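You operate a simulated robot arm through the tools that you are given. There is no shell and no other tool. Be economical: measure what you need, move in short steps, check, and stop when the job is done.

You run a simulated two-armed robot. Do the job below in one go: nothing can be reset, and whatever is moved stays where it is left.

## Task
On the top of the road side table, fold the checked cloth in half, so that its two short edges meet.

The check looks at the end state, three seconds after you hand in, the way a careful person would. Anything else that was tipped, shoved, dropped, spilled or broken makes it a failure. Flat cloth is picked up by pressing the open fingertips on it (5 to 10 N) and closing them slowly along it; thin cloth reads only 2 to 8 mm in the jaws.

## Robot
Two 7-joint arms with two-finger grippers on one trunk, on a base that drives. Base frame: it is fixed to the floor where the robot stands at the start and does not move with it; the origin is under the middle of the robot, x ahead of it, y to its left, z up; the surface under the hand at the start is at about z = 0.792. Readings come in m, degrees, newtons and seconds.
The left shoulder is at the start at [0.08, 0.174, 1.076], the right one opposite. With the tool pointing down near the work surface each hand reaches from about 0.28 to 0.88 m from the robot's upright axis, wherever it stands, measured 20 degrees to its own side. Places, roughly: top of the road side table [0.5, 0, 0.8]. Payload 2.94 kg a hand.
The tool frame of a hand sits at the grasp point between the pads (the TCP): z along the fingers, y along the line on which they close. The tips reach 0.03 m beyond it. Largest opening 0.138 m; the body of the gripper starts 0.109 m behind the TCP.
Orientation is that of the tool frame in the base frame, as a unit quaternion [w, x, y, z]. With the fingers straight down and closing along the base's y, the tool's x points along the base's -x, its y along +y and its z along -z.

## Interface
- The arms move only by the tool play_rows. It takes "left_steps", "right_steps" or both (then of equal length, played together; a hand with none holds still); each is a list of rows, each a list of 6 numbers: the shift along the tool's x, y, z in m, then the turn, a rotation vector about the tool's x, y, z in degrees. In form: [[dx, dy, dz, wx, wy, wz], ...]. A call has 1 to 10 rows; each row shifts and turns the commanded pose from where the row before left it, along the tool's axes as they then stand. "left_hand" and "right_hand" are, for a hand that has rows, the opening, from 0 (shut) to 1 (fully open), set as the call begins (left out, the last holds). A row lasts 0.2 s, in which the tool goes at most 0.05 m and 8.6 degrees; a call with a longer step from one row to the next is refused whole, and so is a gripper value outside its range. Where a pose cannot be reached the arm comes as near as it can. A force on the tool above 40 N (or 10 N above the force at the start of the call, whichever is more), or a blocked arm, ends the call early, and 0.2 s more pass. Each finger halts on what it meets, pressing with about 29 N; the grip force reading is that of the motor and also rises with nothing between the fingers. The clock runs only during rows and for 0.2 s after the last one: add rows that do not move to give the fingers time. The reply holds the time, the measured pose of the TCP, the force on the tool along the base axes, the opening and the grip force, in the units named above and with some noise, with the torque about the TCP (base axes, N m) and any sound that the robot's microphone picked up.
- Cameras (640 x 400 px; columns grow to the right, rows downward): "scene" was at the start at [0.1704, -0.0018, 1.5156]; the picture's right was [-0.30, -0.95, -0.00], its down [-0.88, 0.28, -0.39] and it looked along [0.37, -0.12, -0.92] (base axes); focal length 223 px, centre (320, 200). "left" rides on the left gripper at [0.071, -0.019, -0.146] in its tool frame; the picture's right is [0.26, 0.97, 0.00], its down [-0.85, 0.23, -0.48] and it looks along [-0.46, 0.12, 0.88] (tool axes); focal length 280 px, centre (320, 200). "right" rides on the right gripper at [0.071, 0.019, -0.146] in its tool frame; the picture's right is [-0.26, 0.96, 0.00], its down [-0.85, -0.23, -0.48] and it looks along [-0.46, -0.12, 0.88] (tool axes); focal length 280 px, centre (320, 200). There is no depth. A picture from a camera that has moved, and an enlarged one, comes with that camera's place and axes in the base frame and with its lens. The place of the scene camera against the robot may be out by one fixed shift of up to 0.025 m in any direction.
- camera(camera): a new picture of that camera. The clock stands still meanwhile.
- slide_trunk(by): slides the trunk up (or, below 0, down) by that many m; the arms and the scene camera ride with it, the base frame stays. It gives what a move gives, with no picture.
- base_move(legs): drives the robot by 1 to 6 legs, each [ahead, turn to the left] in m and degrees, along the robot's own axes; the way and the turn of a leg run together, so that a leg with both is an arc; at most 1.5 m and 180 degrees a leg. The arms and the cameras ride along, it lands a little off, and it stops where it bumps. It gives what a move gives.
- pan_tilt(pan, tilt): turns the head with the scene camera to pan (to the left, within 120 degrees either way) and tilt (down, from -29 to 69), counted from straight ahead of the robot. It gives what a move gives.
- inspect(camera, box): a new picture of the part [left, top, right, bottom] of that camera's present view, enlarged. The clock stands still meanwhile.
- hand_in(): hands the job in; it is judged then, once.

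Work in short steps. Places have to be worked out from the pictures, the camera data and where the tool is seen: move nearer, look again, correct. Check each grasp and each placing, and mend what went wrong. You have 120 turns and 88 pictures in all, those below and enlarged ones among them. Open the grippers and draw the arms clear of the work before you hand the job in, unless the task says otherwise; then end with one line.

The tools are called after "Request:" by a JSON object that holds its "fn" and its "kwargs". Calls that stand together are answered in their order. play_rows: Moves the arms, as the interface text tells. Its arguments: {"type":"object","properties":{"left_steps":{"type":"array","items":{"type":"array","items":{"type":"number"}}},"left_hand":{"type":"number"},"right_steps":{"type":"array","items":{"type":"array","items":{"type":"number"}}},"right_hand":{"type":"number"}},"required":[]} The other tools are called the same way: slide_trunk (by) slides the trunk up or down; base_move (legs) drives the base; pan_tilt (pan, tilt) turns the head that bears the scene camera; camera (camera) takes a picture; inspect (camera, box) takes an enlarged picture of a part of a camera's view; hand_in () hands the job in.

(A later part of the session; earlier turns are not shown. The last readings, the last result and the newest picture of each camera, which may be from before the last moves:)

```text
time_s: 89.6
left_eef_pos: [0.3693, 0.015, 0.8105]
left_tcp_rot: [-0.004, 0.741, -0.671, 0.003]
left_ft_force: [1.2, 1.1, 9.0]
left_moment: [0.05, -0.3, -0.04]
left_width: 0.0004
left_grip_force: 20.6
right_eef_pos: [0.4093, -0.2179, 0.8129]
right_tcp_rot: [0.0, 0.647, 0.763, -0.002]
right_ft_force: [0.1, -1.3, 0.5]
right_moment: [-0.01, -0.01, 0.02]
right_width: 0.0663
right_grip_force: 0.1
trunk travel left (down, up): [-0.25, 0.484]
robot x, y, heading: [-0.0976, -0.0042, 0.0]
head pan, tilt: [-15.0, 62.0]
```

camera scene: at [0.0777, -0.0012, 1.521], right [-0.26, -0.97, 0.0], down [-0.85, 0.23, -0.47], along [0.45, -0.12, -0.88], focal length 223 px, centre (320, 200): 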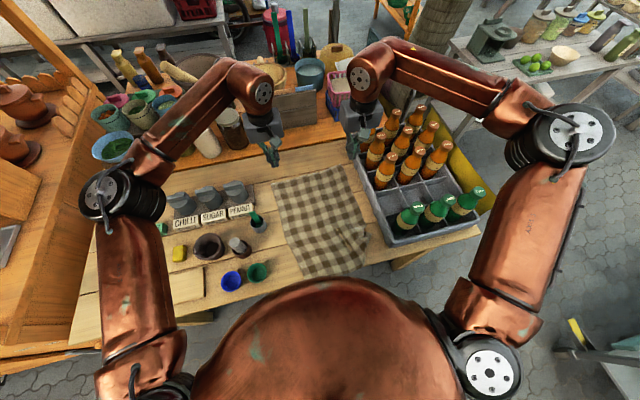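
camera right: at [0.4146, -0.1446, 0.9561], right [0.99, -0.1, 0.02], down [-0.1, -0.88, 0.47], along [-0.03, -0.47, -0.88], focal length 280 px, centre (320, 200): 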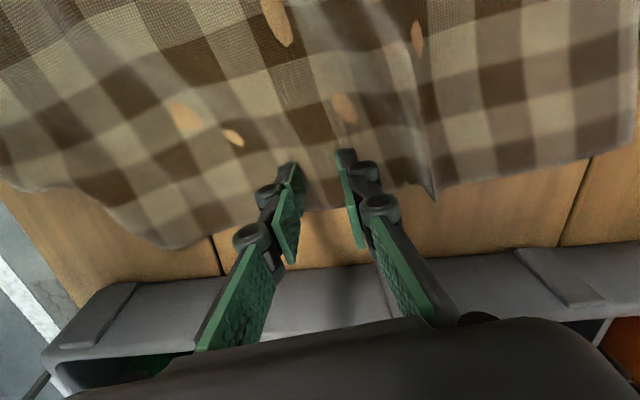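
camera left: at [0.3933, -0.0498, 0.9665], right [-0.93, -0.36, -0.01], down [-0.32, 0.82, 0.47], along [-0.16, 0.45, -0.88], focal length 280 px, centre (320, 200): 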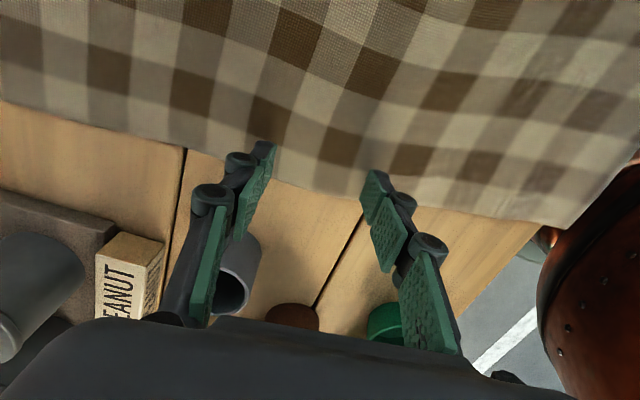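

The left has now squeezed out as well, so it's best to do both together with levelled hands. I'll raise the left, reopen and level it too.

Request:
{"fn": "play_rows", "kwargs": {"left_steps": [[0, 0, -0.005, 0, 0, 0], [0, 0, -0.01, -0.5, 0, 0], [0, 0, 0, 0, 0, 0], [0, 0, 0, 0, 0, 0], [0, 0, 0, 0, 0, 0]], "right_steps": [[0, 0, -0.005, 0, 0, 0], [0, 0, -0.008, 0, 0, 0], [0, 0, 0, 0, 0, 0], [0, 0, 0, 0, 0, 0], [0, 0, 0, 0, 0, 0]], "left_hand": 0.48}}

Request:
{"fn": "camera", "kwargs": {"camera": "left"}}

Request:
{"fn": "camera", "kwargs": {"camera": "right"}}

```text
time_s: 90.8
left_eef_pos: [0.3691, 0.0147, 0.826]
left_tcp_rot: [-0.001, 0.741, -0.671, 0.0]
left_ft_force: [0.1, 0.6, 0.7]
left_moment: [0.0, -0.01, 0.06]
left_width: 0.066
left_grip_force: 0.1
right_eef_pos: [0.4089, -0.2185, 0.8251]
right_tcp_rot: [0.0, 0.647, 0.763, -0.001]
right_ft_force: [0.4, 0.2, 0.6]
right_moment: [0.0, 0.0, -0.01]
right_width: 0.0662
right_grip_force: 0.1
trunk travel left (down, up): [-0.25, 0.484]
robot x, y, heading: [-0.0991, -0.0008, -0.2]
head pan, tilt: [-15.0, 62.0]
```

```text
24 pictures are left
camera left: at [0.3952, -0.054, 0.9718], right [-0.93, -0.36, 0.0], down [-0.31, 0.82, 0.48], along [-0.17, 0.45, -0.88], focal length 280 px, centre (320, 200)
```

left: 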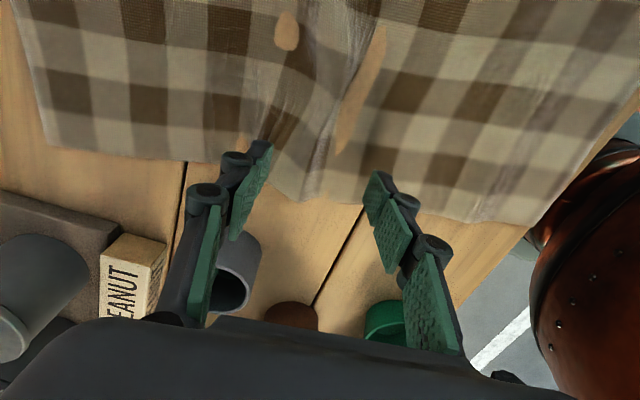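

```text
23 pictures are left
camera right: at [0.4183, -0.1449, 0.9704], right [0.99, -0.1, 0.0], down [-0.09, -0.87, 0.48], along [-0.05, -0.48, -0.88], focal length 280 px, centre (320, 200)
```

right: 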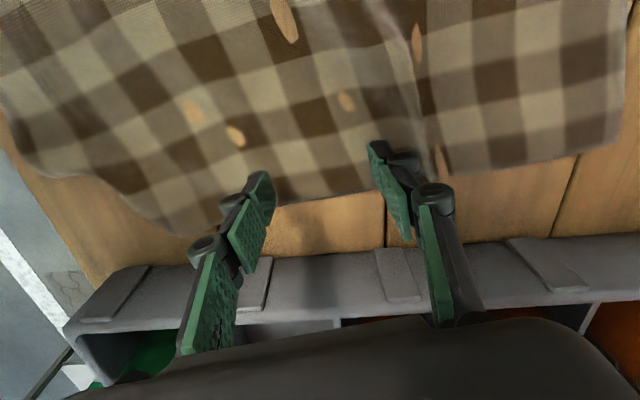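

The left ridge is still centred between its fingers, and the right midline is at x ≈ 0.42. I'll shift the right 1.2 cm ahead and press both, now level.

Request:
{"fn": "play_rows", "kwargs": {"left_steps": [[0.004, 0, 0.006, 0, 0, 0], [0, 0, 0.005, 0, 0, 0], [0, 0, 0.003, 0, 0, 0], [0, 0, 0.0015, 0, 0, 0], [0, 0, 0, 0, 0, 0]], "right_steps": [[0.002, 0.012, 0.006, 0, 0, 0], [0, 0, 0.005, 0, 0, 0], [0, 0, 0.003, 0, 0, 0], [0, 0, 0.001, 0, 0, 0], [0, 0, 0, 0, 0, 0]]}}

```text
time_s: 92.0
left_eef_pos: [0.3709, 0.0099, 0.809]
left_tcp_rot: [0.0, 0.742, -0.671, 0.001]
left_ft_force: [0.1, -0.6, 2.9]
left_moment: [-0.04, -0.08, 0.01]
left_width: 0.0666
left_grip_force: 0.6
right_eef_pos: [0.4155, -0.2221, 0.8143]
right_tcp_rot: [-0.001, 0.647, 0.763, -0.001]
right_ft_force: [-0.4, 0.0, 0.0]
right_moment: [0.0, 0.0, -0.03]
right_width: 0.066
right_grip_force: 0.1
right hand out of reach, approached as far as the arm can: row 1, 3
trunk travel left (down, up): [-0.25, 0.484]
robot x, y, heading: [-0.0982, -0.0008, -0.1]
head pan, tilt: [-15.0, 62.0]
```

The right arm meets a joint limit here. I'll undo its last 4° of yaw to relieve it and press.

Request:
{"fn": "play_rows", "kwargs": {"left_steps": [[0, 0, 0.0008, 0, 0, 0], [0, 0, 0.0007, 0, 0, 0], [0, 0, 0, 0, 0, 0], [0, 0, 0, 0, 0, 0]], "right_steps": [[0, 0, 0, 0, 0, 4], [0, 0, 0.002, 0, 0, 0], [0, 0, 0.002, 0, 0, 0], [0, 0, 0, 0, 0, 0]]}}

```text
time_s: 93.0
left_eef_pos: [0.3697, 0.0096, 0.8098]
left_tcp_rot: [0.0, 0.742, -0.671, 0.002]
left_ft_force: [0.4, -0.9, 19.1]
left_moment: [-0.01, -0.05, 0.03]
left_width: 0.0684
left_grip_force: 3.9
right_eef_pos: [0.4157, -0.2233, 0.8124]
right_tcp_rot: [0.001, 0.673, 0.74, 0.0]
right_ft_force: [0.2, -0.1, -0.4]
right_moment: [-0.01, 0.01, 0.0]
right_width: 0.0661
right_grip_force: 0.1
trunk travel left (down, up): [-0.25, 0.484]
robot x, y, heading: [-0.1011, -0.0016, 0.1]
head pan, tilt: [-15.0, 62.0]
```

The left presses evenly (moment ≈ 0); the right needs about 3 mm more.

Request:
{"fn": "play_rows", "kwargs": {"left_steps": [[0, 0, -0.0005, 0, 0, 0], [0, 0, 0, 0, 0, 0], [0, 0, 0, 0, 0, 0], [0, 0, 0, 0, 0, 0]], "right_steps": [[0, 0, 0.001, 0, 0, 0], [0, 0, 0.001, 0, 0, 0], [0, 0, 0.001, 0, 0, 0], [0, 0, 0, 0, 0, 0]]}}

```text
time_s: 94.0
left_eef_pos: [0.3693, 0.0108, 0.8109]
left_tcp_rot: [0.0, 0.742, -0.671, 0.001]
left_ft_force: [0.6, -2.8, 16.6]
left_moment: [-0.08, -0.12, 0.0]
left_width: 0.0673
left_grip_force: 0.7
right_eef_pos: [0.4131, -0.2241, 0.8104]
right_tcp_rot: [0.0, 0.673, 0.74, -0.001]
right_ft_force: [0.1, 0.0, 0.1]
right_moment: [-0.03, 0.03, -0.03]
right_width: 0.0662
right_grip_force: 0.1
right hand out of reach, approached as far as the arm can: row 2
trunk travel left (down, up): [-0.25, 0.484]
robot x, y, heading: [-0.0997, -0.0012, -0.0]
head pan, tilt: [-15.0, 62.0]
```

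Request:
{"fn": "play_rows", "kwargs": {"right_steps": [[0, 0, 0.001, 0, 0, 0], [0, 0, 0.001, 0, 0, 0], [0, 0, 0.0005, 0, 0, 0], [0, 0, 0, 0, 0, 0]]}}

```text
time_s: 95.0
left_eef_pos: [0.3687, 0.0102, 0.8108]
left_tcp_rot: [-0.001, 0.742, -0.671, 0.001]
left_ft_force: [0.3, -1.5, 18.4]
left_moment: [0.02, -0.06, 0.0]
left_width: 0.0656
left_grip_force: 4.6
right_eef_pos: [0.4132, -0.2238, 0.81]
right_tcp_rot: [0.001, 0.673, 0.74, 0.001]
right_ft_force: [-1.1, -1.5, 21.5]
right_moment: [-0.21, 0.36, 0.03]
right_width: 0.0661
right_grip_force: 5.5
trunk travel left (down, up): [-0.25, 0.484]
robot x, y, heading: [-0.0964, -0.005, -0.1]
head pan, tilt: [-15.0, 62.0]
```

Both press at about 20 N, more evenly now. Closing in stages.

Request:
{"fn": "play_rows", "kwargs": {"left_steps": [[0, 0, -0.0004, 0, 0, 0], [0, 0, 0, 0, 0, 0]], "right_steps": [[0, 0, -0.0004, 0.3, 0, 0], [0, 0, 0, 0, 0, 0]], "left_hand": 0.32, "right_hand": 0.32}}

Request:
{"fn": "play_rows", "kwargs": {"left_steps": [[0, 0, 0, 0, 0, 0], [0, 0, 0, 0, 0, 0]], "right_steps": [[0, 0, 0, 0, 0, 0], [0, 0, 0, 0, 0, 0]], "left_hand": 0.19, "right_hand": 0.19}}

Request:
{"fn": "camera", "kwargs": {"camera": "right"}}

```text
time_s: 95.6
left_eef_pos: [0.3671, 0.0107, 0.8123]
left_tcp_rot: [0.0, 0.741, -0.671, 0.0]
left_ft_force: [-2.3, -1.1, 21.8]
left_moment: [0.03, 0.34, -0.02]
left_width: 0.0454
left_grip_force: 1.0
right_eef_pos: [0.4128, -0.2233, 0.8108]
right_tcp_rot: [-0.001, 0.673, 0.74, -0.001]
right_ft_force: [1.0, -0.3, 22.8]
right_moment: [-0.04, -0.12, -0.01]
right_width: 0.0451
right_grip_force: 2.3
trunk travel left (down, up): [-0.25, 0.484]
robot x, y, heading: [-0.0983, -0.0005, 0.0]
head pan, tilt: [-15.0, 62.0]
```

```text
time_s: 96.2
left_eef_pos: [0.3671, 0.0116, 0.8103]
left_tcp_rot: [-0.002, 0.741, -0.671, 0.001]
left_ft_force: [-1.3, -1.2, 21.4]
left_moment: [0.03, 0.17, -0.01]
left_width: 0.0258
left_grip_force: 0.0
right_eef_pos: [0.4124, -0.2239, 0.8105]
right_tcp_rot: [0.0, 0.673, 0.74, -0.001]
right_ft_force: [1.7, 0.3, 25.2]
right_moment: [-0.08, -0.06, -0.03]
right_width: 0.0257
right_grip_force: 0.0
trunk travel left (down, up): [-0.25, 0.484]
robot x, y, heading: [-0.1013, 0.0033, 0.0]
head pan, tilt: [-15.0, 62.0]
```

```text
22 pictures are left
camera right: at [0.4269, -0.1505, 0.9558], right [0.99, -0.17, 0.0], down [-0.15, -0.87, 0.48], along [-0.08, -0.47, -0.88], focal length 280 px, centre (320, 200)
```

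right: 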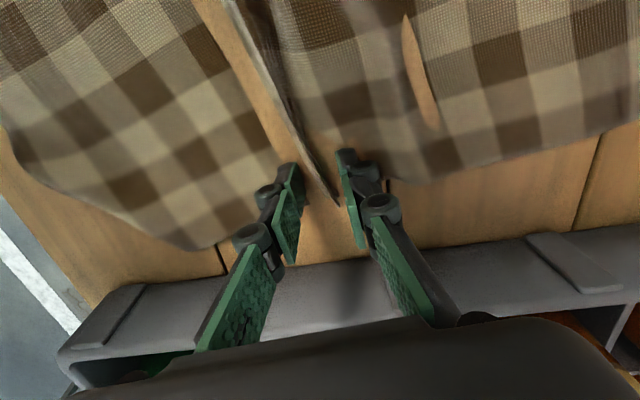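

A tall ridge now stands between the right fingers, and both hands press evenly. I'll ease about 1 mm, shut, and then lift at once.

Request:
{"fn": "play_rows", "kwargs": {"left_steps": [[0, 0, -0.0008, 0, 0, 0], [0, 0, -0.0006, 0, 0, 0], [0, 0, 0, 0, 0, 0], [0, 0, 0, 0, 0, 0]], "right_steps": [[0, 0, -0.0008, 0, 0, 0], [0, 0, -0.0006, 0, 0, 0], [0, 0, 0, 0, 0, 0], [0, 0, 0, 0, 0, 0]], "left_hand": 0.0, "right_hand": 0.0}}

```text
time_s: 97.2
left_eef_pos: [0.3684, 0.0111, 0.8102]
left_tcp_rot: [0.0, 0.742, -0.67, -0.001]
left_ft_force: [0.3, 0.9, 2.1]
left_moment: [-0.07, -0.08, 0.02]
left_width: 0.0037
left_grip_force: 29.1
right_eef_pos: [0.4142, -0.2241, 0.8097]
right_tcp_rot: [-0.002, 0.673, 0.74, -0.003]
right_ft_force: [-0.1, 0.5, 1.0]
right_moment: [-0.09, 0.12, 0.0]
right_width: 0.0011
right_grip_force: 21.2
trunk travel left (down, up): [-0.25, 0.484]
robot x, y, heading: [-0.1025, 0.0, -0.2]
head pan, tilt: [-15.0, 62.0]
```

Left 3.7 mm, right 1.1 mm (marginal). I'll lift gently by 2 cm to test.

Request:
{"fn": "play_rows", "kwargs": {"left_steps": [[0, 0, -0.004, 0, 0, 0], [0, 0, -0.008, 0, 0, 0], [0, 0, -0.008, 0, 0, 0]], "right_steps": [[0, 0, -0.004, 0, 0, 0], [0, 0, -0.008, 0, 0, 0], [0, 0, -0.008, 0, 0, 0]]}}

Request:
{"fn": "camera", "kwargs": {"camera": "right"}}

```text
time_s: 98.0
left_eef_pos: [0.3692, 0.0103, 0.8303]
left_tcp_rot: [0.0, 0.741, -0.671, 0.0]
left_ft_force: [1.6, 0.3, -1.1]
left_moment: [0.02, -0.03, -0.01]
left_width: 0.0067
left_grip_force: 25.9
right_eef_pos: [0.4145, -0.2227, 0.8298]
right_tcp_rot: [-0.001, 0.673, 0.739, -0.003]
right_ft_force: [-0.4, 0.6, -0.9]
right_moment: [-0.04, 0.08, 0.03]
right_width: 0.0072
right_grip_force: 29.5
trunk travel left (down, up): [-0.25, 0.484]
robot x, y, heading: [-0.0997, 0.0001, 0.0]
head pan, tilt: [-15.0, 62.0]
```

```text
21 pictures are left
camera right: at [0.4301, -0.1495, 0.974], right [0.99, -0.17, -0.01], down [-0.15, -0.87, 0.48], along [-0.09, -0.47, -0.88], focal length 280 px, centre (320, 200)
```

right: 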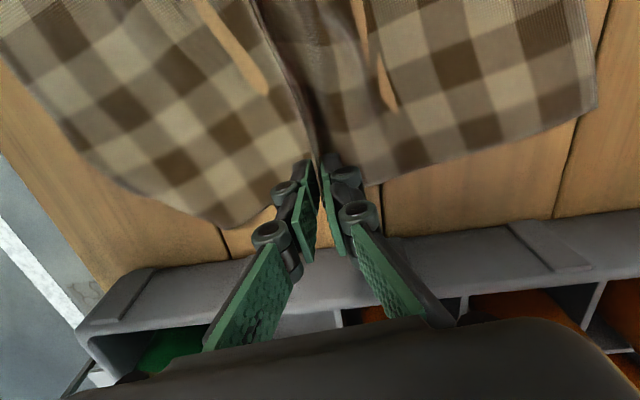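

Both hold at about 7 mm with the ridge well between the pads. I'll lift slowly to z ≈ 0.95.

Request:
{"fn": "play_rows", "kwargs": {"left_steps": [[0, 0, -0.006, 0, 0, 0], [0, 0, -0.012, 0, 0, 0], [0, 0, -0.014, 0, 0, 0], [0, 0, -0.014, 0, 0, 0], [0, 0, -0.014, 0, 0, 0], [0, 0, -0.014, 0, 0, 0], [0, 0, -0.014, 0, 0, 0], [0, 0, -0.014, 0, 0, 0], [0, 0, -0.012, 0, 0, 0], [0, 0, -0.006, 0, 0, 0]], "right_steps": [[0, 0, -0.006, 0, 0, 0], [0, 0, -0.012, 0, 0, 0], [0, 0, -0.014, 0, 0, 0], [0, 0, -0.014, 0, 0, 0], [0, 0, -0.014, 0, 0, 0], [0, 0, -0.014, 0, 0, 0], [0, 0, -0.014, 0, 0, 0], [0, 0, -0.014, 0, 0, 0], [0, 0, -0.012, 0, 0, 0], [0, 0, -0.006, 0, 0, 0]]}}

Request:
{"fn": "camera", "kwargs": {"camera": "scene"}}

```text
time_s: 100.2
left_eef_pos: [0.3695, 0.0108, 0.9516]
left_tcp_rot: [0.0, 0.741, -0.671, 0.0]
left_ft_force: [3.2, -1.4, -1.6]
left_moment: [-0.03, 0.3, 0.07]
left_width: 0.0016
left_grip_force: 25.5
right_eef_pos: [0.4161, -0.2216, 0.9494]
right_tcp_rot: [-0.002, 0.673, 0.74, -0.004]
right_ft_force: [0.6, 0.8, -2.1]
right_moment: [-0.06, 0.03, -0.02]
right_width: 0.007
right_grip_force: 34.1
trunk travel left (down, up): [-0.25, 0.484]
robot x, y, heading: [-0.1022, -0.0002, -0.1]
head pan, tilt: [-15.0, 62.0]
```

```text
20 pictures are left
camera scene: at [0.0775, -0.001, 1.521], right [-0.26, -0.97, 0.0], down [-0.85, 0.23, -0.47], along [0.45, -0.12, -0.88], focal length 223 px, centre (320, 200)
```

scene: 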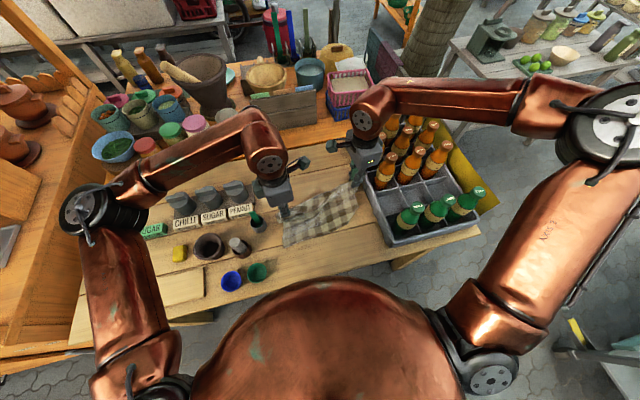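

It is lifting as a tent, but the left reading dropped to 1.6 mm. A zoom to check.

Request:
{"fn": "inspect", "kwargs": {"camera": "scene", "box": [240, 130, 400, 260]}}

Request:
{"fn": "camera", "kwargs": {"camera": "left"}}

```text
3.08 times, centred on (320, 195) of scene
camera zoom: at [0.0775, -0.001, 1.521], right [-0.26, -0.97, 0.0], down [-0.85, 0.23, -0.47], along [0.45, -0.12, -0.88], focal length 685 px, centre (320, 215)
```

zoom: 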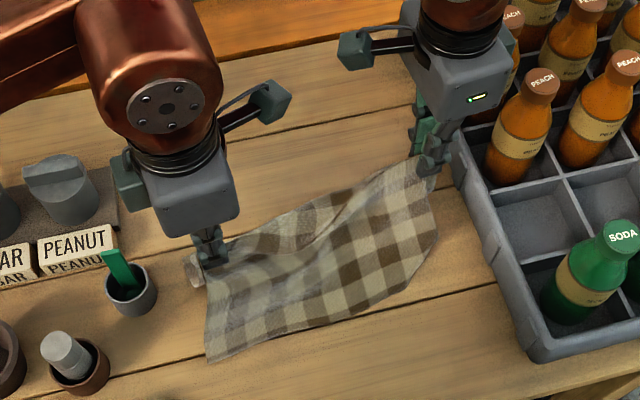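

```text
18 pictures are left
camera left: at [0.3953, -0.0577, 1.0971], right [-0.93, -0.36, 0.0], down [-0.31, 0.82, 0.48], along [-0.17, 0.45, -0.88], focal length 280 px, centre (320, 200)
```

left: 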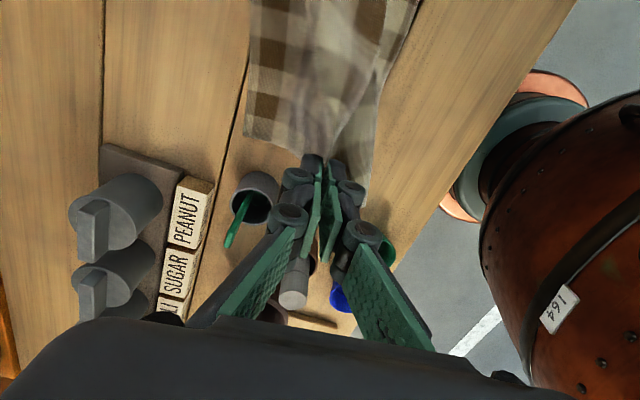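

Excellent: the cloth hangs over its crease with the two halves facing each other. I'll raise until both halves hang free, and bring the left forward so the crease is square to the table.

Request:
{"fn": "play_rows", "kwargs": {"left_steps": [[0, -0.005, -0.006, 0, 0, 0], [0, -0.008, -0.012, 0, 0, 0], [0, -0.01, -0.014, 0, 0, 0], [0, -0.01, -0.014, 0, 0, 0], [0, -0.01, -0.014, 0, 0, 0], [0, -0.01, -0.012, 0, 0, 0], [0, -0.01, -0.01, 0, 0, 0], [0, -0.005, -0.004, 0, 0, 0]], "right_steps": [[0, 0, -0.006, 0, 0, 0], [0, 0.003, -0.012, 0, 0, 0], [0, 0.004, -0.014, 0, 0, 0], [0, 0.004, -0.014, 0, 0, 0], [0, 0.004, -0.014, 0, 0, 0], [0, 0.004, -0.012, 0, 0, 0], [0, 0.003, -0.01, 0, 0, 0], [0, 0, -0.004, 0, 0, 0]]}}

Request:
{"fn": "inspect", "kwargs": {"camera": "scene", "box": [240, 120, 400, 260]}}

```text
time_s: 102.0
left_eef_pos: [0.4377, 0.0183, 1.0376]
left_tcp_rot: [0.001, 0.742, -0.671, 0.0]
left_ft_force: [-2.5, -0.6, 4.8]
left_moment: [-0.02, -0.12, 0.03]
left_width: 0.0017
left_grip_force: 29.0
right_eef_pos: [0.4376, -0.2202, 1.0346]
right_tcp_rot: [-0.002, 0.673, 0.74, -0.003]
right_ft_force: [0.4, 0.2, -0.4]
right_moment: [0.03, 0.1, 0.04]
right_width: 0.0036
right_grip_force: 25.3
trunk travel left (down, up): [-0.25, 0.484]
robot x, y, heading: [-0.1004, 0.0024, -0.1]
head pan, tilt: [-15.0, 62.0]
```

```text
2.86 times, centred on (320, 190) of scene
camera zoom: at [0.0771, -0.0008, 1.5211], right [-0.26, -0.97, 0.0], down [-0.85, 0.23, -0.47], along [0.45, -0.12, -0.88], focal length 636 px, centre (320, 229)
```

zoom: 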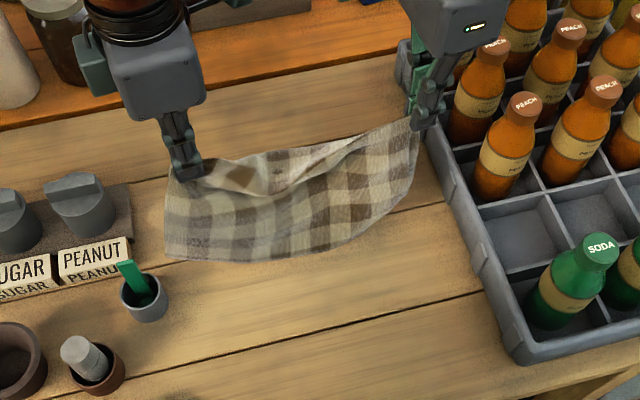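

Both halves hang free, touching nearly at table level under the crease. I'll set the bottom edges down and then swing the crease in an arc toward the robot to lay the doubled cloth down (first half).

Request:
{"fn": "play_rows", "kwargs": {"left_steps": [[0, 0, 0.009, 0, 0, 0], [0, 0, 0.009, 0, 0, 0], [-0.0022, 0.0219, 0.0012, 0, 0, 0], [-0.0022, 0.0217, 0.0034, 0, 0, 0], [-0.0021, 0.0212, 0.0057, 0, 0, 0], [-0.002, 0.0205, 0.0079, 0, 0, 0], [-0.002, 0.0196, 0.01, 0, 0, 0], [-0.0018, 0.0184, 0.012, 0, 0, 0], [-0.0017, 0.0171, 0.0138, 0, 0, 0], [-0.0015, 0.0155, 0.0155, 0, 0, 0]], "right_steps": [[0, 0, 0.008, 0, 0, 0], [0, 0, 0.008, 0, 0, 0], [0.0021, -0.0219, 0.0012, 0, 0, 0], [0.002, -0.0217, 0.0034, 0, 0, 0], [0.002, -0.0212, 0.0057, 0, 0, 0], [0.0019, -0.0205, 0.0079, 0, 0, 0], [0.0018, -0.0196, 0.01, 0, 0, 0], [0.0017, -0.0184, 0.012, 0, 0, 0], [0.0016, -0.0171, 0.0138, 0, 0, 0], [0.0015, -0.0155, 0.0155, 0, 0, 0]]}}

Request:
{"fn": "inspect", "kwargs": {"camera": "scene", "box": [240, 140, 400, 280]}}

```text
time_s: 104.2
left_eef_pos: [0.281, 0.0183, 0.9487]
left_tcp_rot: [0.0, 0.741, -0.671, 0.0]
left_ft_force: [-1.5, 1.1, -1.8]
left_moment: [0.02, -0.08, -0.02]
left_width: 0.0067
left_grip_force: 33.7
right_eef_pos: [0.2811, -0.2214, 0.9494]
right_tcp_rot: [-0.002, 0.673, 0.74, -0.003]
right_ft_force: [0.1, 0.3, -0.1]
right_moment: [-0.01, -0.04, 0.02]
right_width: 0.021
right_grip_force: 29.2
trunk travel left (down, up): [-0.25, 0.484]
robot x, y, heading: [-0.0979, -0.001, -0.0]
head pan, tilt: [-15.0, 62.0]
```

```text
2.86 times, centred on (320, 210) of scene
camera zoom: at [0.0773, -0.001, 1.5211], right [-0.26, -0.97, 0.0], down [-0.85, 0.23, -0.47], along [0.45, -0.12, -0.88], focal length 636 px, centre (320, 171)
```

zoom: 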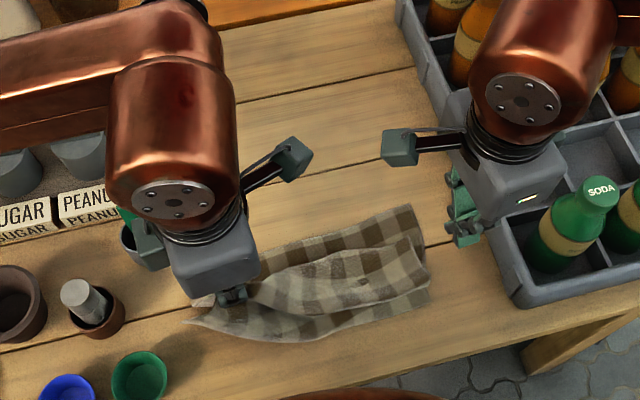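

The right side seems to have dropped. I'll check with the right camera.

Request:
{"fn": "camera", "kwargs": {"camera": "right"}}

```text
15 pictures are left
camera right: at [0.2959, -0.1469, 1.0952], right [0.99, -0.17, -0.01], down [-0.15, -0.87, 0.48], along [-0.09, -0.47, -0.88], focal length 280 px, centre (320, 200)
```

right: 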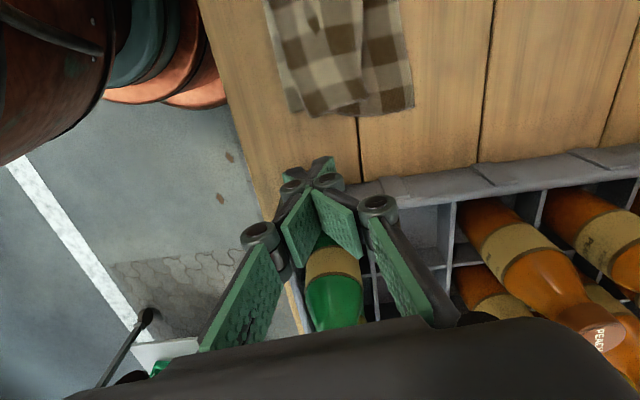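

The right has indeed dropped its end, which lies doubled on the table. I'll finish laying the left end down and raise the right clear.

Request:
{"fn": "play_rows", "kwargs": {"left_steps": [[-0.0014, 0.0138, 0.0171, 0, 0, 0], [-0.0012, 0.012, 0.0184, 0, 0, 0], [-0.001, 0.01, 0.0196, 0, 0, 0], [-0.0008, 0.0079, 0.0205, 0, 0, 0], [-0.0006, 0.0057, 0.0212, 0, 0, 0], [-0.0003, 0.0034, 0.018, 0, 0, 0], [0, 0, 0.012, 0, 0, 0], [0, 0, 0, 0, 0, 0]], "right_steps": [[0, 0, -0.015, 0, 0, 0], [0, 0, -0.02, 0, 0, 0], [0, 0, -0.02, 0, 0, 0], [0, 0, -0.02, 0, 0, 0], [0, 0, -0.015, 0, 0, 0], [0, 0, 0, 0, 0, 0], [0, 0, 0, 0, 0, 0], [0, 0, 0, 0, 0, 0]], "right_hand": 0.1}}

Request:
{"fn": "play_rows", "kwargs": {"left_steps": [[0, 0, 0, 0, 0, 0], [0, 0, 0, 0, 0, 0], [0, 0, 0, 0, 0, 0], [0, 0, -0.01, 0, 0, 0], [0, 0, -0.03, 0, 0, 0], [0, 0, -0.04, 0, 0, 0], [0, 0, -0.04, 0, 0, 0], [0, 0, -0.04, 0, 0, 0]], "left_hand": 0.4}}

Request:
{"fn": "inspect", "kwargs": {"camera": "scene", "box": [240, 150, 420, 300]}}

```text
time_s: 106.0
left_eef_pos: [0.2285, 0.0156, 0.8224]
left_tcp_rot: [0.0, 0.741, -0.671, -0.001]
left_ft_force: [-0.6, -0.3, 0.6]
left_moment: [0.04, -0.07, 0.0]
left_width: 0.0047
left_grip_force: 25.0
right_eef_pos: [0.2822, -0.221, 1.0403]
right_tcp_rot: [-0.001, 0.674, 0.739, -0.004]
right_ft_force: [-0.5, -0.2, -0.8]
right_moment: [0.02, 0.01, 0.01]
right_width: 0.0236
right_grip_force: 0.0
trunk travel left (down, up): [-0.25, 0.484]
robot x, y, heading: [-0.0987, 0.0, 0.1]
head pan, tilt: [-15.0, 62.0]
```

```text
time_s: 107.8
left_eef_pos: [0.2269, 0.0171, 0.9821]
left_tcp_rot: [0.0, 0.741, -0.672, 0.001]
left_ft_force: [0.8, 0.3, -0.3]
left_moment: [-0.01, -0.01, 0.03]
left_width: 0.0554
left_grip_force: 0.1
right_eef_pos: [0.2818, -0.2203, 1.0403]
right_tcp_rot: [-0.002, 0.673, 0.739, -0.003]
right_ft_force: [0.7, -0.1, 0.6]
right_moment: [-0.03, -0.02, 0.01]
right_width: 0.0229
right_grip_force: 0.0
trunk travel left (down, up): [-0.25, 0.484]
robot x, y, heading: [-0.0982, 0.0022, -0.1]
head pan, tilt: [-15.0, 62.0]
```

```text
2.67 times, centred on (330, 225) of scene
camera zoom: at [0.077, -0.0012, 1.5212], right [-0.26, -0.97, 0.0], down [-0.85, 0.23, -0.47], along [0.45, -0.12, -0.88], focal length 594 px, centre (293, 133)
```

zoom: 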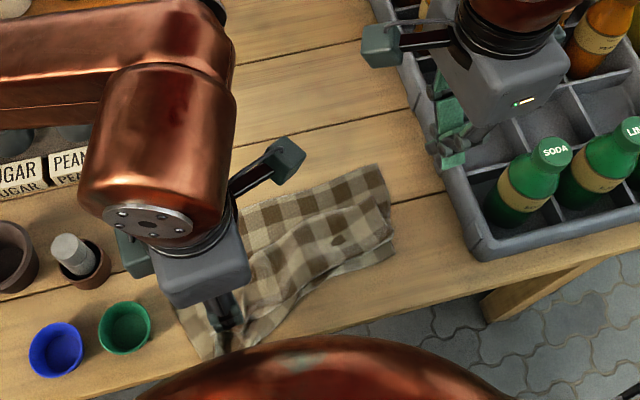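

I need an unobstructed view, so I'll move the left hand up and to the left.

Request:
{"fn": "play_rows", "kwargs": {"left_steps": [[0, 0, -0.03, 0, 0, 0], [-0.02, 0, -0.04, 0, 0, 0], [-0.03, 0, -0.03, 0, 0, 0], [-0.04, 0, 0, 0, 0, 0], [-0.04, 0, 0, 0, 0, 0], [-0.03, 0, 0, 0, 0, 0], [-0.02, 0, 0, 0, 0, 0]]}}

Request:
{"fn": "inspect", "kwargs": {"camera": "scene", "box": [240, 160, 400, 300]}}

```text
time_s: 109.4
left_eef_pos: [0.2092, 0.1957, 1.083]
left_tcp_rot: [0.0, 0.741, -0.672, 0.0]
left_ft_force: [0.2, -0.1, -0.2]
left_moment: [0.03, -0.03, -0.02]
left_width: 0.0552
left_grip_force: 0.1
right_eef_pos: [0.282, -0.2196, 1.0409]
right_tcp_rot: [-0.001, 0.673, 0.739, -0.004]
right_ft_force: [0.1, 0.1, 0.6]
right_moment: [0.03, -0.06, 0.02]
right_width: 0.0224
right_grip_force: 0.1
trunk travel left (down, up): [-0.25, 0.484]
robot x, y, heading: [-0.1005, 0.0, -0.0]
head pan, tilt: [-15.0, 62.0]
```

```text
2.86 times, centred on (320, 230) of scene
camera zoom: at [0.0771, -0.0002, 1.5211], right [-0.26, -0.97, 0.0], down [-0.85, 0.23, -0.47], along [0.45, -0.12, -0.88], focal length 636 px, centre (320, 114)
```

zoom: 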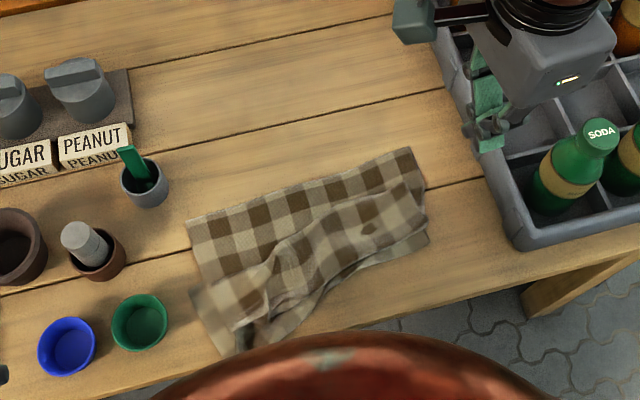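

The cloth is doubled but skewed: the lower layer's short edge is at x ≈ 0.36, the upper layer's edge 4–7 cm short of it. I'll smooth by pressing and drawing, first with shut jaws on the exposed strip of the lower layer near its two corners. I'm moving above those spots now.

Request:
{"fn": "play_rows", "kwargs": {"left_steps": [[0.02, -0.015, 0, 0, 0, 0], [0.035, -0.025, 0, 0, 0, 0], [0.035, -0.025, 0, 0, 0, 0], [0.035, -0.025, 0, 0, 0, 0], [0.028, -0.021, 0.02, 0, 0, 0], [0, 0, 0.045, 0, 0, 0], [0, 0, 0.05, 0, 0, 0], [0, 0, 0.05, 0, 0, 0], [0, 0, 0.05, 0, 0, 0], [0, 0, 0.03, 0, 0, 0]], "right_steps": [[0.003, 0.01, 0, 0, 0, 0], [0.005, 0.02, 0, 0, 0, 0], [0.005, 0.02, 0, 0, 0, 0], [0.0055, 0.02, 0, 0, 0, 0], [0, 0, 0.018, 0, 0, 0], [0, 0, 0.035, 0, 0, 0], [0, 0, 0.045, 0, 0, 0], [0, 0, 0.045, 0, 0, 0], [0, 0, 0.04, 0, 0, 0], [0, 0, 0.02, 0, 0, 0]], "left_hand": 0.0, "right_hand": 0.0}}

Request:
{"fn": "camera", "kwargs": {"camera": "scene"}}

```text
time_s: 111.6
left_eef_pos: [0.3351, 0.0565, 0.8363]
left_tcp_rot: [0.001, 0.741, -0.671, 0.0]
left_ft_force: [-0.4, 0.4, 0.2]
left_moment: [0.04, 0.0, 0.01]
left_width: 0.0
left_grip_force: 28.8
right_eef_pos: [0.3493, -0.1966, 0.8391]
right_tcp_rot: [-0.002, 0.673, 0.74, -0.004]
right_ft_force: [0.3, 0.1, -0.3]
right_moment: [-0.01, -0.01, 0.0]
right_width: 0.0221
right_grip_force: 28.8
trunk travel left (down, up): [-0.25, 0.484]
robot x, y, heading: [-0.1002, 0.0005, -0.3]
head pan, tilt: [-15.0, 62.0]
```

```text
12 pictures are left
camera scene: at [0.0781, -0.0008, 1.521], right [-0.26, -0.97, 0.0], down [-0.85, 0.23, -0.47], along [0.45, -0.12, -0.88], focal length 223 px, centre (320, 200)
```

scene: 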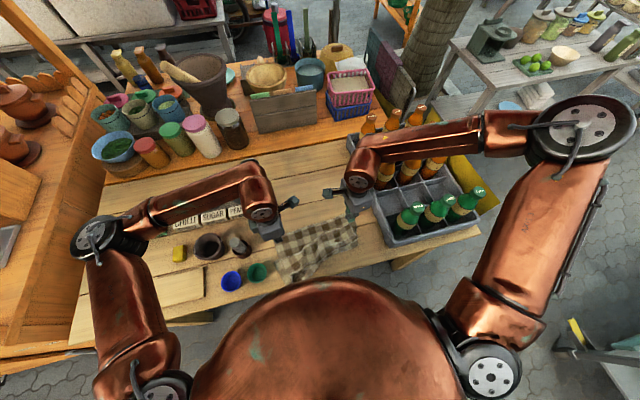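

The right fingers look crossed (2.2 cm reading when shut), so I'll open them wide and shut again.

Request:
{"fn": "play_rows", "kwargs": {"right_steps": [[0, 0, -0.01, 0, 0, 0], [0, 0, 0, 0, 0, 0], [0, 0, 0, 0, 0, 0], [0, 0, 0, 0, 0, 0], [0, 0, 0, 0, 0, 0]], "right_hand": 0.5}}

Request:
{"fn": "play_rows", "kwargs": {"right_steps": [[0, 0, 0, 0, 0, 0], [0, 0, 0, 0, 0, 0], [0, 0, 0, 0, 0, 0], [0, 0, 0, 0, 0, 0], [0, 0, 0.01, 0, 0, 0]], "right_hand": 0.0}}

Request:
{"fn": "camera", "kwargs": {"camera": "right"}}

```text
time_s: 112.8
left_eef_pos: [0.3347, 0.0561, 0.8368]
left_tcp_rot: [-0.001, 0.741, -0.671, 0.0]
left_ft_force: [-0.1, -1.6, 0.7]
left_moment: [-0.03, 0.01, -0.01]
left_width: 0.0001
left_grip_force: 28.6
right_eef_pos: [0.3489, -0.1962, 0.8481]
right_tcp_rot: [-0.002, 0.672, 0.74, -0.003]
right_ft_force: [-0.3, 0.2, -0.1]
right_moment: [0.02, 0.02, 0.03]
right_width: 0.0222
right_grip_force: 0.1
trunk travel left (down, up): [-0.25, 0.484]
robot x, y, heading: [-0.1017, -0.0043, 0.0]
head pan, tilt: [-15.0, 62.0]
```

```text
time_s: 114.0
left_eef_pos: [0.3341, 0.0564, 0.8356]
left_tcp_rot: [0.0, 0.741, -0.671, 0.0]
left_ft_force: [0.4, 0.0, -0.3]
left_moment: [0.02, -0.04, 0.0]
left_width: 0.0
left_grip_force: 28.3
right_eef_pos: [0.3494, -0.1963, 0.8375]
right_tcp_rot: [-0.002, 0.673, 0.74, -0.002]
right_ft_force: [0.9, 0.6, 0.5]
right_moment: [0.01, -0.02, -0.02]
right_width: 0.0218
right_grip_force: 29.3
trunk travel left (down, up): [-0.25, 0.484]
robot x, y, heading: [-0.0968, -0.0006, -0.3]
head pan, tilt: [-15.0, 62.0]
```

```text
11 pictures are left
camera right: at [0.3638, -0.1232, 0.9822], right [0.99, -0.17, -0.01], down [-0.15, -0.87, 0.48], along [-0.09, -0.47, -0.88], focal length 280 px, centre (320, 200)
```

right: 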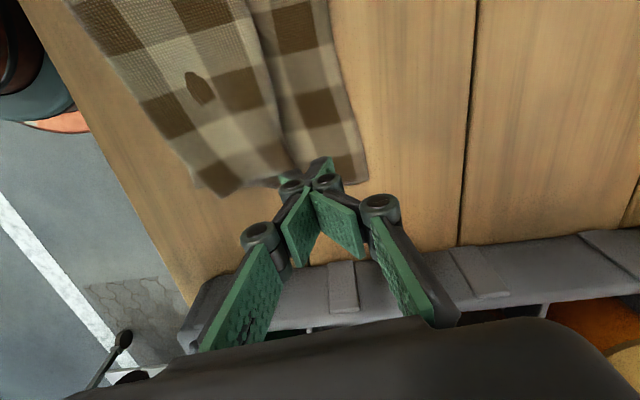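

The right fingers stay crossed and jammed. I'll command them fully open once, and meanwhile lower the left to contact.

Request:
{"fn": "play_rows", "kwargs": {"left_steps": [[0, 0, 0.01, 0, 0, 0], [0, 0, 0.01, 0, 0, 0], [0, 0, 0.004, 0, 0, 0], [0, 0, 0.002, 0, 0, 0], [0, 0, 0.001, 0, 0, 0], [0, 0, 0, 0, 0, 0]], "right_steps": [[0.01, 0, 0, 0, 0, 0], [0.01, 0, 0, 0, 0, 0], [0, 0, 0, 0, 0, 0], [0, 0, 0, 0, 0, 0], [0, 0, 0, 0, 0, 0], [0, 0, 0, 0, 0, 0]], "right_hand": 1.0}}

```text
time_s: 115.4
left_eef_pos: [0.3356, 0.0549, 0.8096]
left_tcp_rot: [0.0, 0.741, -0.671, 0.0]
left_ft_force: [0.1, -0.5, 0.4]
left_moment: [0.01, 0.0, -0.04]
left_width: 0.0001
left_grip_force: 28.6
right_eef_pos: [0.3477, -0.1766, 0.837]
right_tcp_rot: [-0.002, 0.672, 0.74, -0.004]
right_ft_force: [0.4, -0.1, -0.8]
right_moment: [0.0, -0.01, 0.0]
right_width: 0.0219
right_grip_force: 0.0
trunk travel left (down, up): [-0.25, 0.484]
robot x, y, heading: [-0.101, -0.0047, 0.0]
head pan, tilt: [-15.0, 62.0]
```

Still jammed; it can still serve as a presser. I'll bring both to light contact.

Request:
{"fn": "play_rows", "kwargs": {"left_steps": [[0, 0, 0.001, 0, 0, 0], [0, 0, 0.0007, 0, 0, 0], [0, 0, 0, 0, 0, 0], [0, 0, 0, 0, 0, 0], [0, 0, 0, 0, 0, 0], [0, 0, 0, 0, 0, 0]], "right_steps": [[0, 0, 0.008, 0, 0, 0], [0, 0, 0.006, 0, 0, 0], [0, 0, 0.004, 0, 0, 0], [0, 0, 0.003, 0, 0, 0], [0, 0, 0.002, 0, 0, 0], [0, 0, 0.001, 0, 0, 0]]}}

```text
time_s: 116.8
left_eef_pos: [0.3346, 0.0554, 0.8094]
left_tcp_rot: [0.0, 0.742, -0.671, 0.0]
left_ft_force: [-0.7, 0.2, -0.2]
left_moment: [0.01, 0.0, 0.01]
left_width: 0.0004
left_grip_force: 28.8
right_eef_pos: [0.3437, -0.1812, 0.8179]
right_tcp_rot: [-0.003, 0.673, 0.74, -0.003]
right_ft_force: [0.0, -0.6, 0.7]
right_moment: [0.0, 0.02, -0.01]
right_width: 0.0219
right_grip_force: 0.1
right hand out of reach, approached as far as the arm can: row 3, 6
trunk travel left (down, up): [-0.25, 0.484]
robot x, y, heading: [-0.0989, -0.0016, 0.0]
head pan, tilt: [-15.0, 62.0]
```

The right arm is near a joint limit at this height. Lowering the trunk 0.1 m after raising the hands should relieve that.

Request:
{"fn": "play_rows", "kwargs": {"left_steps": [[0, 0, -0.01, 0, 0, 0], [0, 0, -0.03, 0, 0, 0], [0, 0, -0.04, 0, 0, 0], [0, 0, -0.04, 0, 0, 0], [0, 0, -0.02, 0, 0, 0]], "right_steps": [[0, 0, -0.01, 0, 0, 0], [0, 0, -0.03, 0, 0, 0], [0, 0, -0.04, 0, 0, 0], [0, 0, -0.04, 0, 0, 0], [0, 0, -0.02, 0, 0, 0]]}}

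Request:
{"fn": "slide_trunk", "kwargs": {"by": -0.1}}

```text
time_s: 118.0
left_eef_pos: [0.3349, 0.0557, 0.9499]
left_tcp_rot: [0.0, 0.742, -0.671, 0.0]
left_ft_force: [0.7, -0.4, -0.3]
left_moment: [-0.02, -0.01, 0.04]
left_width: 0.0
left_grip_force: 28.5
right_eef_pos: [0.3441, -0.1812, 0.9589]
right_tcp_rot: [-0.002, 0.673, 0.74, -0.003]
right_ft_force: [-0.2, 0.2, 0.8]
right_moment: [0.0, -0.01, -0.03]
right_width: 0.022
right_grip_force: 0.0
trunk travel left (down, up): [-0.25, 0.484]
robot x, y, heading: [-0.1008, -0.0011, -0.1]
head pan, tilt: [-15.0, 62.0]
```

```text
time_s: 119.3
left_eef_pos: [0.3349, 0.0552, 0.8492]
left_tcp_rot: [0.0, 0.741, -0.671, 0.001]
left_ft_force: [0.3, 0.3, 1.1]
left_moment: [-0.01, -0.04, 0.0]
left_width: 0.0
left_grip_force: 28.1
right_eef_pos: [0.3451, -0.1808, 0.8588]
right_tcp_rot: [-0.002, 0.673, 0.739, -0.003]
right_ft_force: [-0.7, -0.2, 0.4]
right_moment: [0.0, 0.0, -0.01]
right_width: 0.0221
right_grip_force: 0.0
trunk travel left (down, up): [-0.15, 0.584]
robot x, y, heading: [-0.0986, -0.0003, -0.2]
head pan, tilt: [-15.0, 62.0]
```

The trunk is lower and the hands are clear. Now down to contact.

Request:
{"fn": "play_rows", "kwargs": {"left_steps": [[0, 0, 0.012, 0, 0, 0], [0, 0, 0.015, 0, 0, 0], [0, 0, 0.01, 0, 0, 0], [0, 0, 0.003, 0, 0, 0], [0, 0, 0.001, 0, 0, 0], [0, 0, 0.001, 0, 0, 0], [0, 0, 0, 0, 0, 0]], "right_steps": [[0, 0, 0.012, 0, 0, 0], [0, 0, 0.015, 0, 0, 0], [0, 0, 0.012, 0, 0, 0], [0, 0, 0.004, 0, 0, 0], [0, 0, 0.002, 0, 0, 0], [0, 0, 0.001, 0, 0, 0], [0, 0, 0, 0, 0, 0]]}}

```text
time_s: 121.0
left_eef_pos: [0.3359, 0.0556, 0.8068]
left_tcp_rot: [0.0, 0.742, -0.671, 0.001]
left_ft_force: [2.3, 1.3, 17.5]
left_moment: [-0.03, -0.03, -0.01]
left_width: 0.0001
left_grip_force: 28.5
right_eef_pos: [0.3436, -0.1812, 0.8118]
right_tcp_rot: [-0.002, 0.673, 0.74, -0.003]
right_ft_force: [0.0, 0.1, 0.8]
right_moment: [-0.03, 0.03, 0.01]
right_width: 0.0222
right_grip_force: 0.1
trunk travel left (down, up): [-0.15, 0.584]
robot x, y, heading: [-0.0994, 0.0023, 0.0]
head pan, tilt: [-15.0, 62.0]
```

Request:
{"fn": "play_rows", "kwargs": {"left_steps": [[0, 0, -0.0008, 0, 0, 0], [0, 0, 0, 0, 0, 0], [0, 0, 0, 0, 0, 0], [0, 0, 0, 0, 0, 0]], "right_steps": [[0, 0, 0.001, 0, 0, 0], [0, 0, 0.001, 0, 0, 0], [0, 0, 0.001, 0, 0, 0], [0, 0, 0, 0, 0, 0]]}}

Request:
{"fn": "play_rows", "kwargs": {"right_steps": [[0, 0, 0.001, 0, 0, 0], [0, 0, 0.001, 0, 0, 0], [0, 0, 0.0005, 0, 0, 0], [0, 0, 0, 0, 0, 0]]}}

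```text
time_s: 122.0
left_eef_pos: [0.3341, 0.0555, 0.8072]
left_tcp_rot: [-0.001, 0.741, -0.671, -0.001]
left_ft_force: [2.6, -0.9, 15.9]
left_moment: [-0.04, -0.06, 0.05]
left_width: 0.0
left_grip_force: 28.8
right_eef_pos: [0.3442, -0.181, 0.8087]
right_tcp_rot: [-0.001, 0.673, 0.74, -0.003]
right_ft_force: [0.0, 0.7, -0.4]
right_moment: [-0.02, 0.03, 0.0]
right_width: 0.0221
right_grip_force: 0.1
trunk travel left (down, up): [-0.15, 0.584]
robot x, y, heading: [-0.0991, -0.0026, -0.1]
head pan, tilt: [-15.0, 62.0]
```

```text
time_s: 123.0
left_eef_pos: [0.3344, 0.0545, 0.8071]
left_tcp_rot: [0.0, 0.741, -0.671, 0.0]
left_ft_force: [3.8, -0.7, 17.7]
left_moment: [-0.06, -0.07, 0.0]
left_width: 0.0
left_grip_force: 27.9
right_eef_pos: [0.3451, -0.1804, 0.8071]
right_tcp_rot: [-0.002, 0.673, 0.739, -0.004]
right_ft_force: [0.0, -0.3, 0.5]
right_moment: [-0.01, 0.01, -0.02]
right_width: 0.0219
right_grip_force: 0.1
trunk travel left (down, up): [-0.15, 0.584]
robot x, y, heading: [-0.1008, 0.001, -0.0]
head pan, tilt: [-15.0, 62.0]
```

Right is still not touching, since crossed tips are shorter; a few mm more.

Request:
{"fn": "play_rows", "kwargs": {"right_steps": [[0, 0, 0.001, 0, 0, 0], [0, 0, 0.001, 0, 0, 0], [0, 0, 0.001, 0, 0, 0], [0, 0, 0.001, 0, 0, 0], [0, 0, 0, 0, 0, 0]]}}

Request:
{"fn": "play_rows", "kwargs": {"right_steps": [[0, 0, 0.001, 0, 0, 0], [0, 0, 0.001, 0, 0, 0], [0, 0, 0.0005, 0, 0, 0], [0, 0, 0, 0, 0, 0]]}}

```text
time_s: 124.0
left_eef_pos: [0.3346, 0.0543, 0.8067]
left_tcp_rot: [0.0, 0.741, -0.672, 0.0]
left_ft_force: [-1.3, 1.1, 9.1]
left_moment: [0.05, 0.05, 0.02]
left_width: 0.0
left_grip_force: 27.9
right_eef_pos: [0.3434, -0.1818, 0.8064]
right_tcp_rot: [0.0, 0.674, 0.739, 0.001]
right_ft_force: [-2.0, -3.7, 17.7]
right_moment: [0.01, -0.01, -0.01]
right_width: 0.022
right_grip_force: 0.0
trunk travel left (down, up): [-0.15, 0.584]
robot x, y, heading: [-0.0981, -0.0031, -0.1]
head pan, tilt: [-15.0, 62.0]
stopped in row 5 (right hand): the force on the tool passed its limit at 42 N (the readings are from after the stop); the commanded pose is now the measured one
```

```text
time_s: 124.6
left_eef_pos: [0.3345, 0.0553, 0.8078]
left_tcp_rot: [-0.001, 0.741, -0.671, 0.0]
left_ft_force: [-0.3, 1.8, 10.2]
left_moment: [0.05, 0.04, -0.02]
left_width: 0.0
left_grip_force: 28.0
right_eef_pos: [0.345, -0.1793, 0.8068]
right_tcp_rot: [0.001, 0.674, 0.739, 0.002]
right_ft_force: [-3.2, -2.5, 18.1]
right_moment: [-0.01, 0.0, 0.01]
right_width: 0.0221
right_grip_force: 0.0
trunk travel left (down, up): [-0.15, 0.584]
robot x, y, heading: [-0.0967, 0.0018, 0.1]
head pan, tilt: [-15.0, 62.0]
stopped in row 2 (right hand): the force on the tool passed its limit at 43 N (the readings are from after the stop); the commanded pose is now the measured one
```

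Both press now (10 N and 18 N). I'll ease the right a bit and draw both forward by 7 cm.

Request:
{"fn": "play_rows", "kwargs": {"left_steps": [[0.0003, -0.004, 0, 0, 0, 0], [0.0008, -0.008, 0, 0, 0, 0], [0.0008, -0.008, 0, 0, 0, 0], [0.0008, -0.008, 0, 0, 0, 0], [0.0008, -0.008, 0, 0, 0, 0], [0.0008, -0.008, 0, 0, 0, 0], [0.0008, -0.008, 0, 0, 0, 0], [0.0008, -0.008, 0, 0, 0, 0], [0.0008, -0.008, 0, 0, 0, 0], [0, 0, 0, 0, 0, 0]], "right_steps": [[-0.0003, 0.004, -0.001, 0, 0, 0], [-0.0008, 0.008, 0, 0, 0, 0], [-0.0008, 0.008, 0, 0, 0, 0], [-0.0008, 0.008, 0, 0, 0, 0], [-0.0008, 0.008, 0, 0, 0, 0], [-0.0008, 0.008, 0, 0, 0, 0], [-0.0008, 0.008, 0, 0, 0, 0], [-0.0008, 0.008, 0, 0, 0, 0], [-0.0008, 0.008, 0, 0, 0, 0], [0, 0, 0, 0, 0, 0]]}}

Request:
{"fn": "inspect", "kwargs": {"camera": "scene", "box": [240, 130, 420, 300]}}

```text
time_s: 126.8
left_eef_pos: [0.4027, 0.0555, 0.8075]
left_tcp_rot: [-0.001, 0.741, -0.671, 0.001]
left_ft_force: [-5.0, -0.7, 22.9]
left_moment: [-0.07, 0.15, -0.02]
left_width: 0.0
left_grip_force: 28.9
right_eef_pos: [0.4133, -0.1801, 0.8051]
right_tcp_rot: [0.0, 0.674, 0.739, 0.0]
right_ft_force: [-0.5, 0.4, 5.2]
right_moment: [0.04, 0.02, 0.01]
right_width: 0.0223
right_grip_force: 0.1
trunk travel left (down, up): [-0.15, 0.584]
robot x, y, heading: [-0.1011, -0.0014, -0.3]
head pan, tilt: [-15.0, 62.0]
```

```text
2.35 times, centred on (330, 215) of scene
camera zoom: at [0.1608, -0.0012, 1.4133], right [-0.26, -0.97, 0.0], down [-0.85, 0.23, -0.47], along [0.45, -0.12, -0.88], focal length 524 px, centre (296, 165)
```

zoom: 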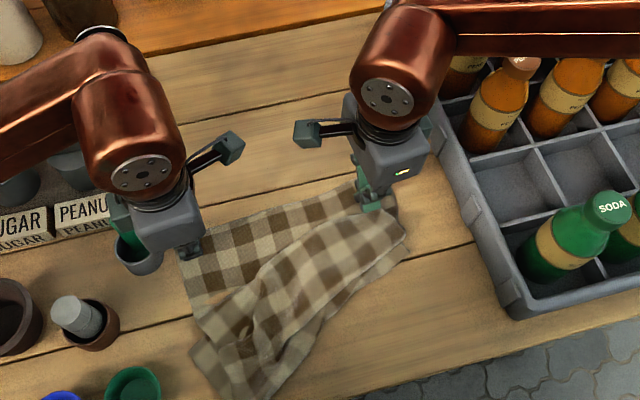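

This worked well: the lower layer is straight again, with its edge at x ≈ 0.42. Next, keeping the right pressed as a hold, I'll set the left on the upper layer's left corner (about (0.29, 0.06)) and press there.

Request:
{"fn": "play_rows", "kwargs": {"left_steps": [[0, 0, -0.01, 0, 0, 0], [0, 0, -0.015, 0, 0, 0], [-0.003, 0.035, 0, 0, 0, 0], [-0.003, 0.04, 0, 0, 0, 0], [-0.001, 0.035, 0, 0, 0, 0], [0, 0, 0.01, 0, 0, 0], [0, 0, 0.01, 0, 0, 0], [0, 0, 0.003, 0, 0, 0], [0, 0, 0, 0, 0, 0]]}}

Request:
{"fn": "inspect", "kwargs": {"camera": "left", "box": [60, 0, 640, 330]}}

```text
time_s: 128.8
left_eef_pos: [0.2918, 0.0505, 0.8085]
left_tcp_rot: [-0.001, 0.741, -0.671, -0.001]
left_ft_force: [0.2, 0.3, 6.7]
left_moment: [-0.03, -0.02, 0.0]
left_width: 0.0001
left_grip_force: 28.6
right_eef_pos: [0.4145, -0.1806, 0.8053]
right_tcp_rot: [0.0, 0.673, 0.739, 0.0]
right_ft_force: [0.4, 1.7, 16.9]
right_moment: [0.09, -0.04, 0.02]
right_width: 0.0222
right_grip_force: 0.2
trunk travel left (down, up): [-0.15, 0.584]
robot x, y, heading: [-0.0988, -0.0028, -0.5]
head pan, tilt: [-15.0, 62.0]
```

```text
1.10 times, centred on (350, 165) of left
camera zoom: at [0.3181, -0.0169, 0.9553], right [-0.93, -0.36, 0.0], down [-0.31, 0.82, 0.48], along [-0.17, 0.45, -0.88], focal length 309 px, centre (287, 239)
```

zoom: 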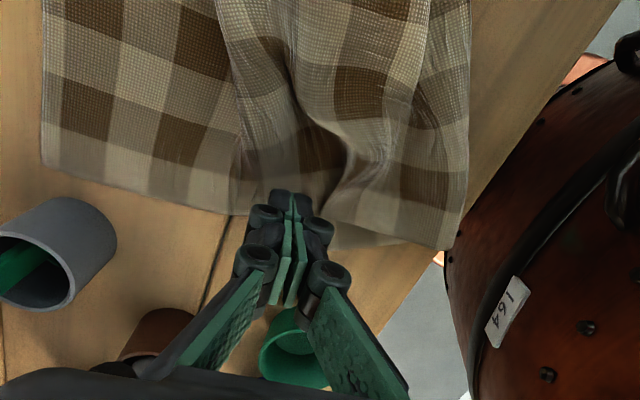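

The view is clear: the lower edge is at x ≈ 0.43, the upper edge at x ≈ 0.32, with a slack ridge behind it and the fold near x ≈ 0.18. The finger presses (7 N) just inside the upper edge. I'll draw it forward by 10 cm.

Request:
{"fn": "play_rows", "kwargs": {"left_steps": [[0.0005, -0.006, 0, 0, 0, 0], [0.0005, -0.01, 0, 0, 0, 0], [0.0005, -0.01, 0, 0, 0, 0], [0.0005, -0.012, 0, 0, 0, 0], [0.0005, -0.012, 0, 0, 0, 0], [0.0005, -0.012, 0, 0, 0, 0], [0.0005, -0.012, 0, 0, 0, 0], [0.0005, -0.012, 0, 0, 0, 0], [0.0005, -0.012, 0, 0, 0, 0], [0, 0, 0, 0, 0, 0]]}}

Request:
{"fn": "inspect", "kwargs": {"camera": "scene", "box": [240, 130, 420, 300]}}

```text
time_s: 131.0
left_eef_pos: [0.391, 0.0565, 0.8093]
left_tcp_rot: [-0.001, 0.742, -0.671, -0.001]
left_ft_force: [-1.8, 0.2, 6.2]
left_moment: [-0.04, 0.09, 0.0]
left_width: 0.0
left_grip_force: 28.1
right_eef_pos: [0.4144, -0.181, 0.8061]
right_tcp_rot: [0.0, 0.673, 0.739, 0.0]
right_ft_force: [1.4, 0.6, 18.6]
right_moment: [0.07, -0.1, 0.0]
right_width: 0.0221
right_grip_force: 0.1
trunk travel left (down, up): [-0.15, 0.584]
robot x, y, heading: [-0.0985, 0.0001, -0.2]
head pan, tilt: [-15.0, 62.0]
```

```text
2.35 times, centred on (330, 215) of scene
camera zoom: at [0.1617, -0.0006, 1.4131], right [-0.26, -0.97, 0.0], down [-0.85, 0.23, -0.47], along [0.45, -0.12, -0.88], focal length 524 px, centre (296, 165)
```

zoom: 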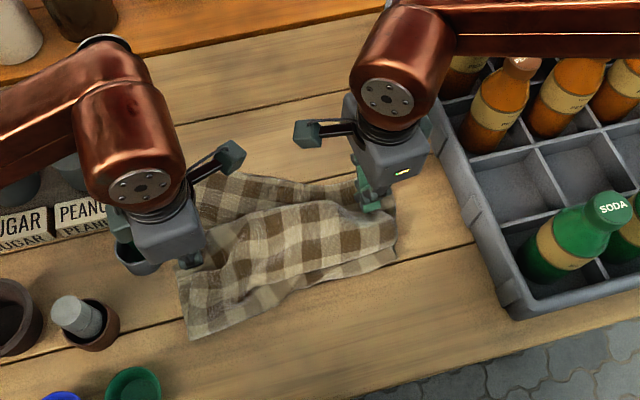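

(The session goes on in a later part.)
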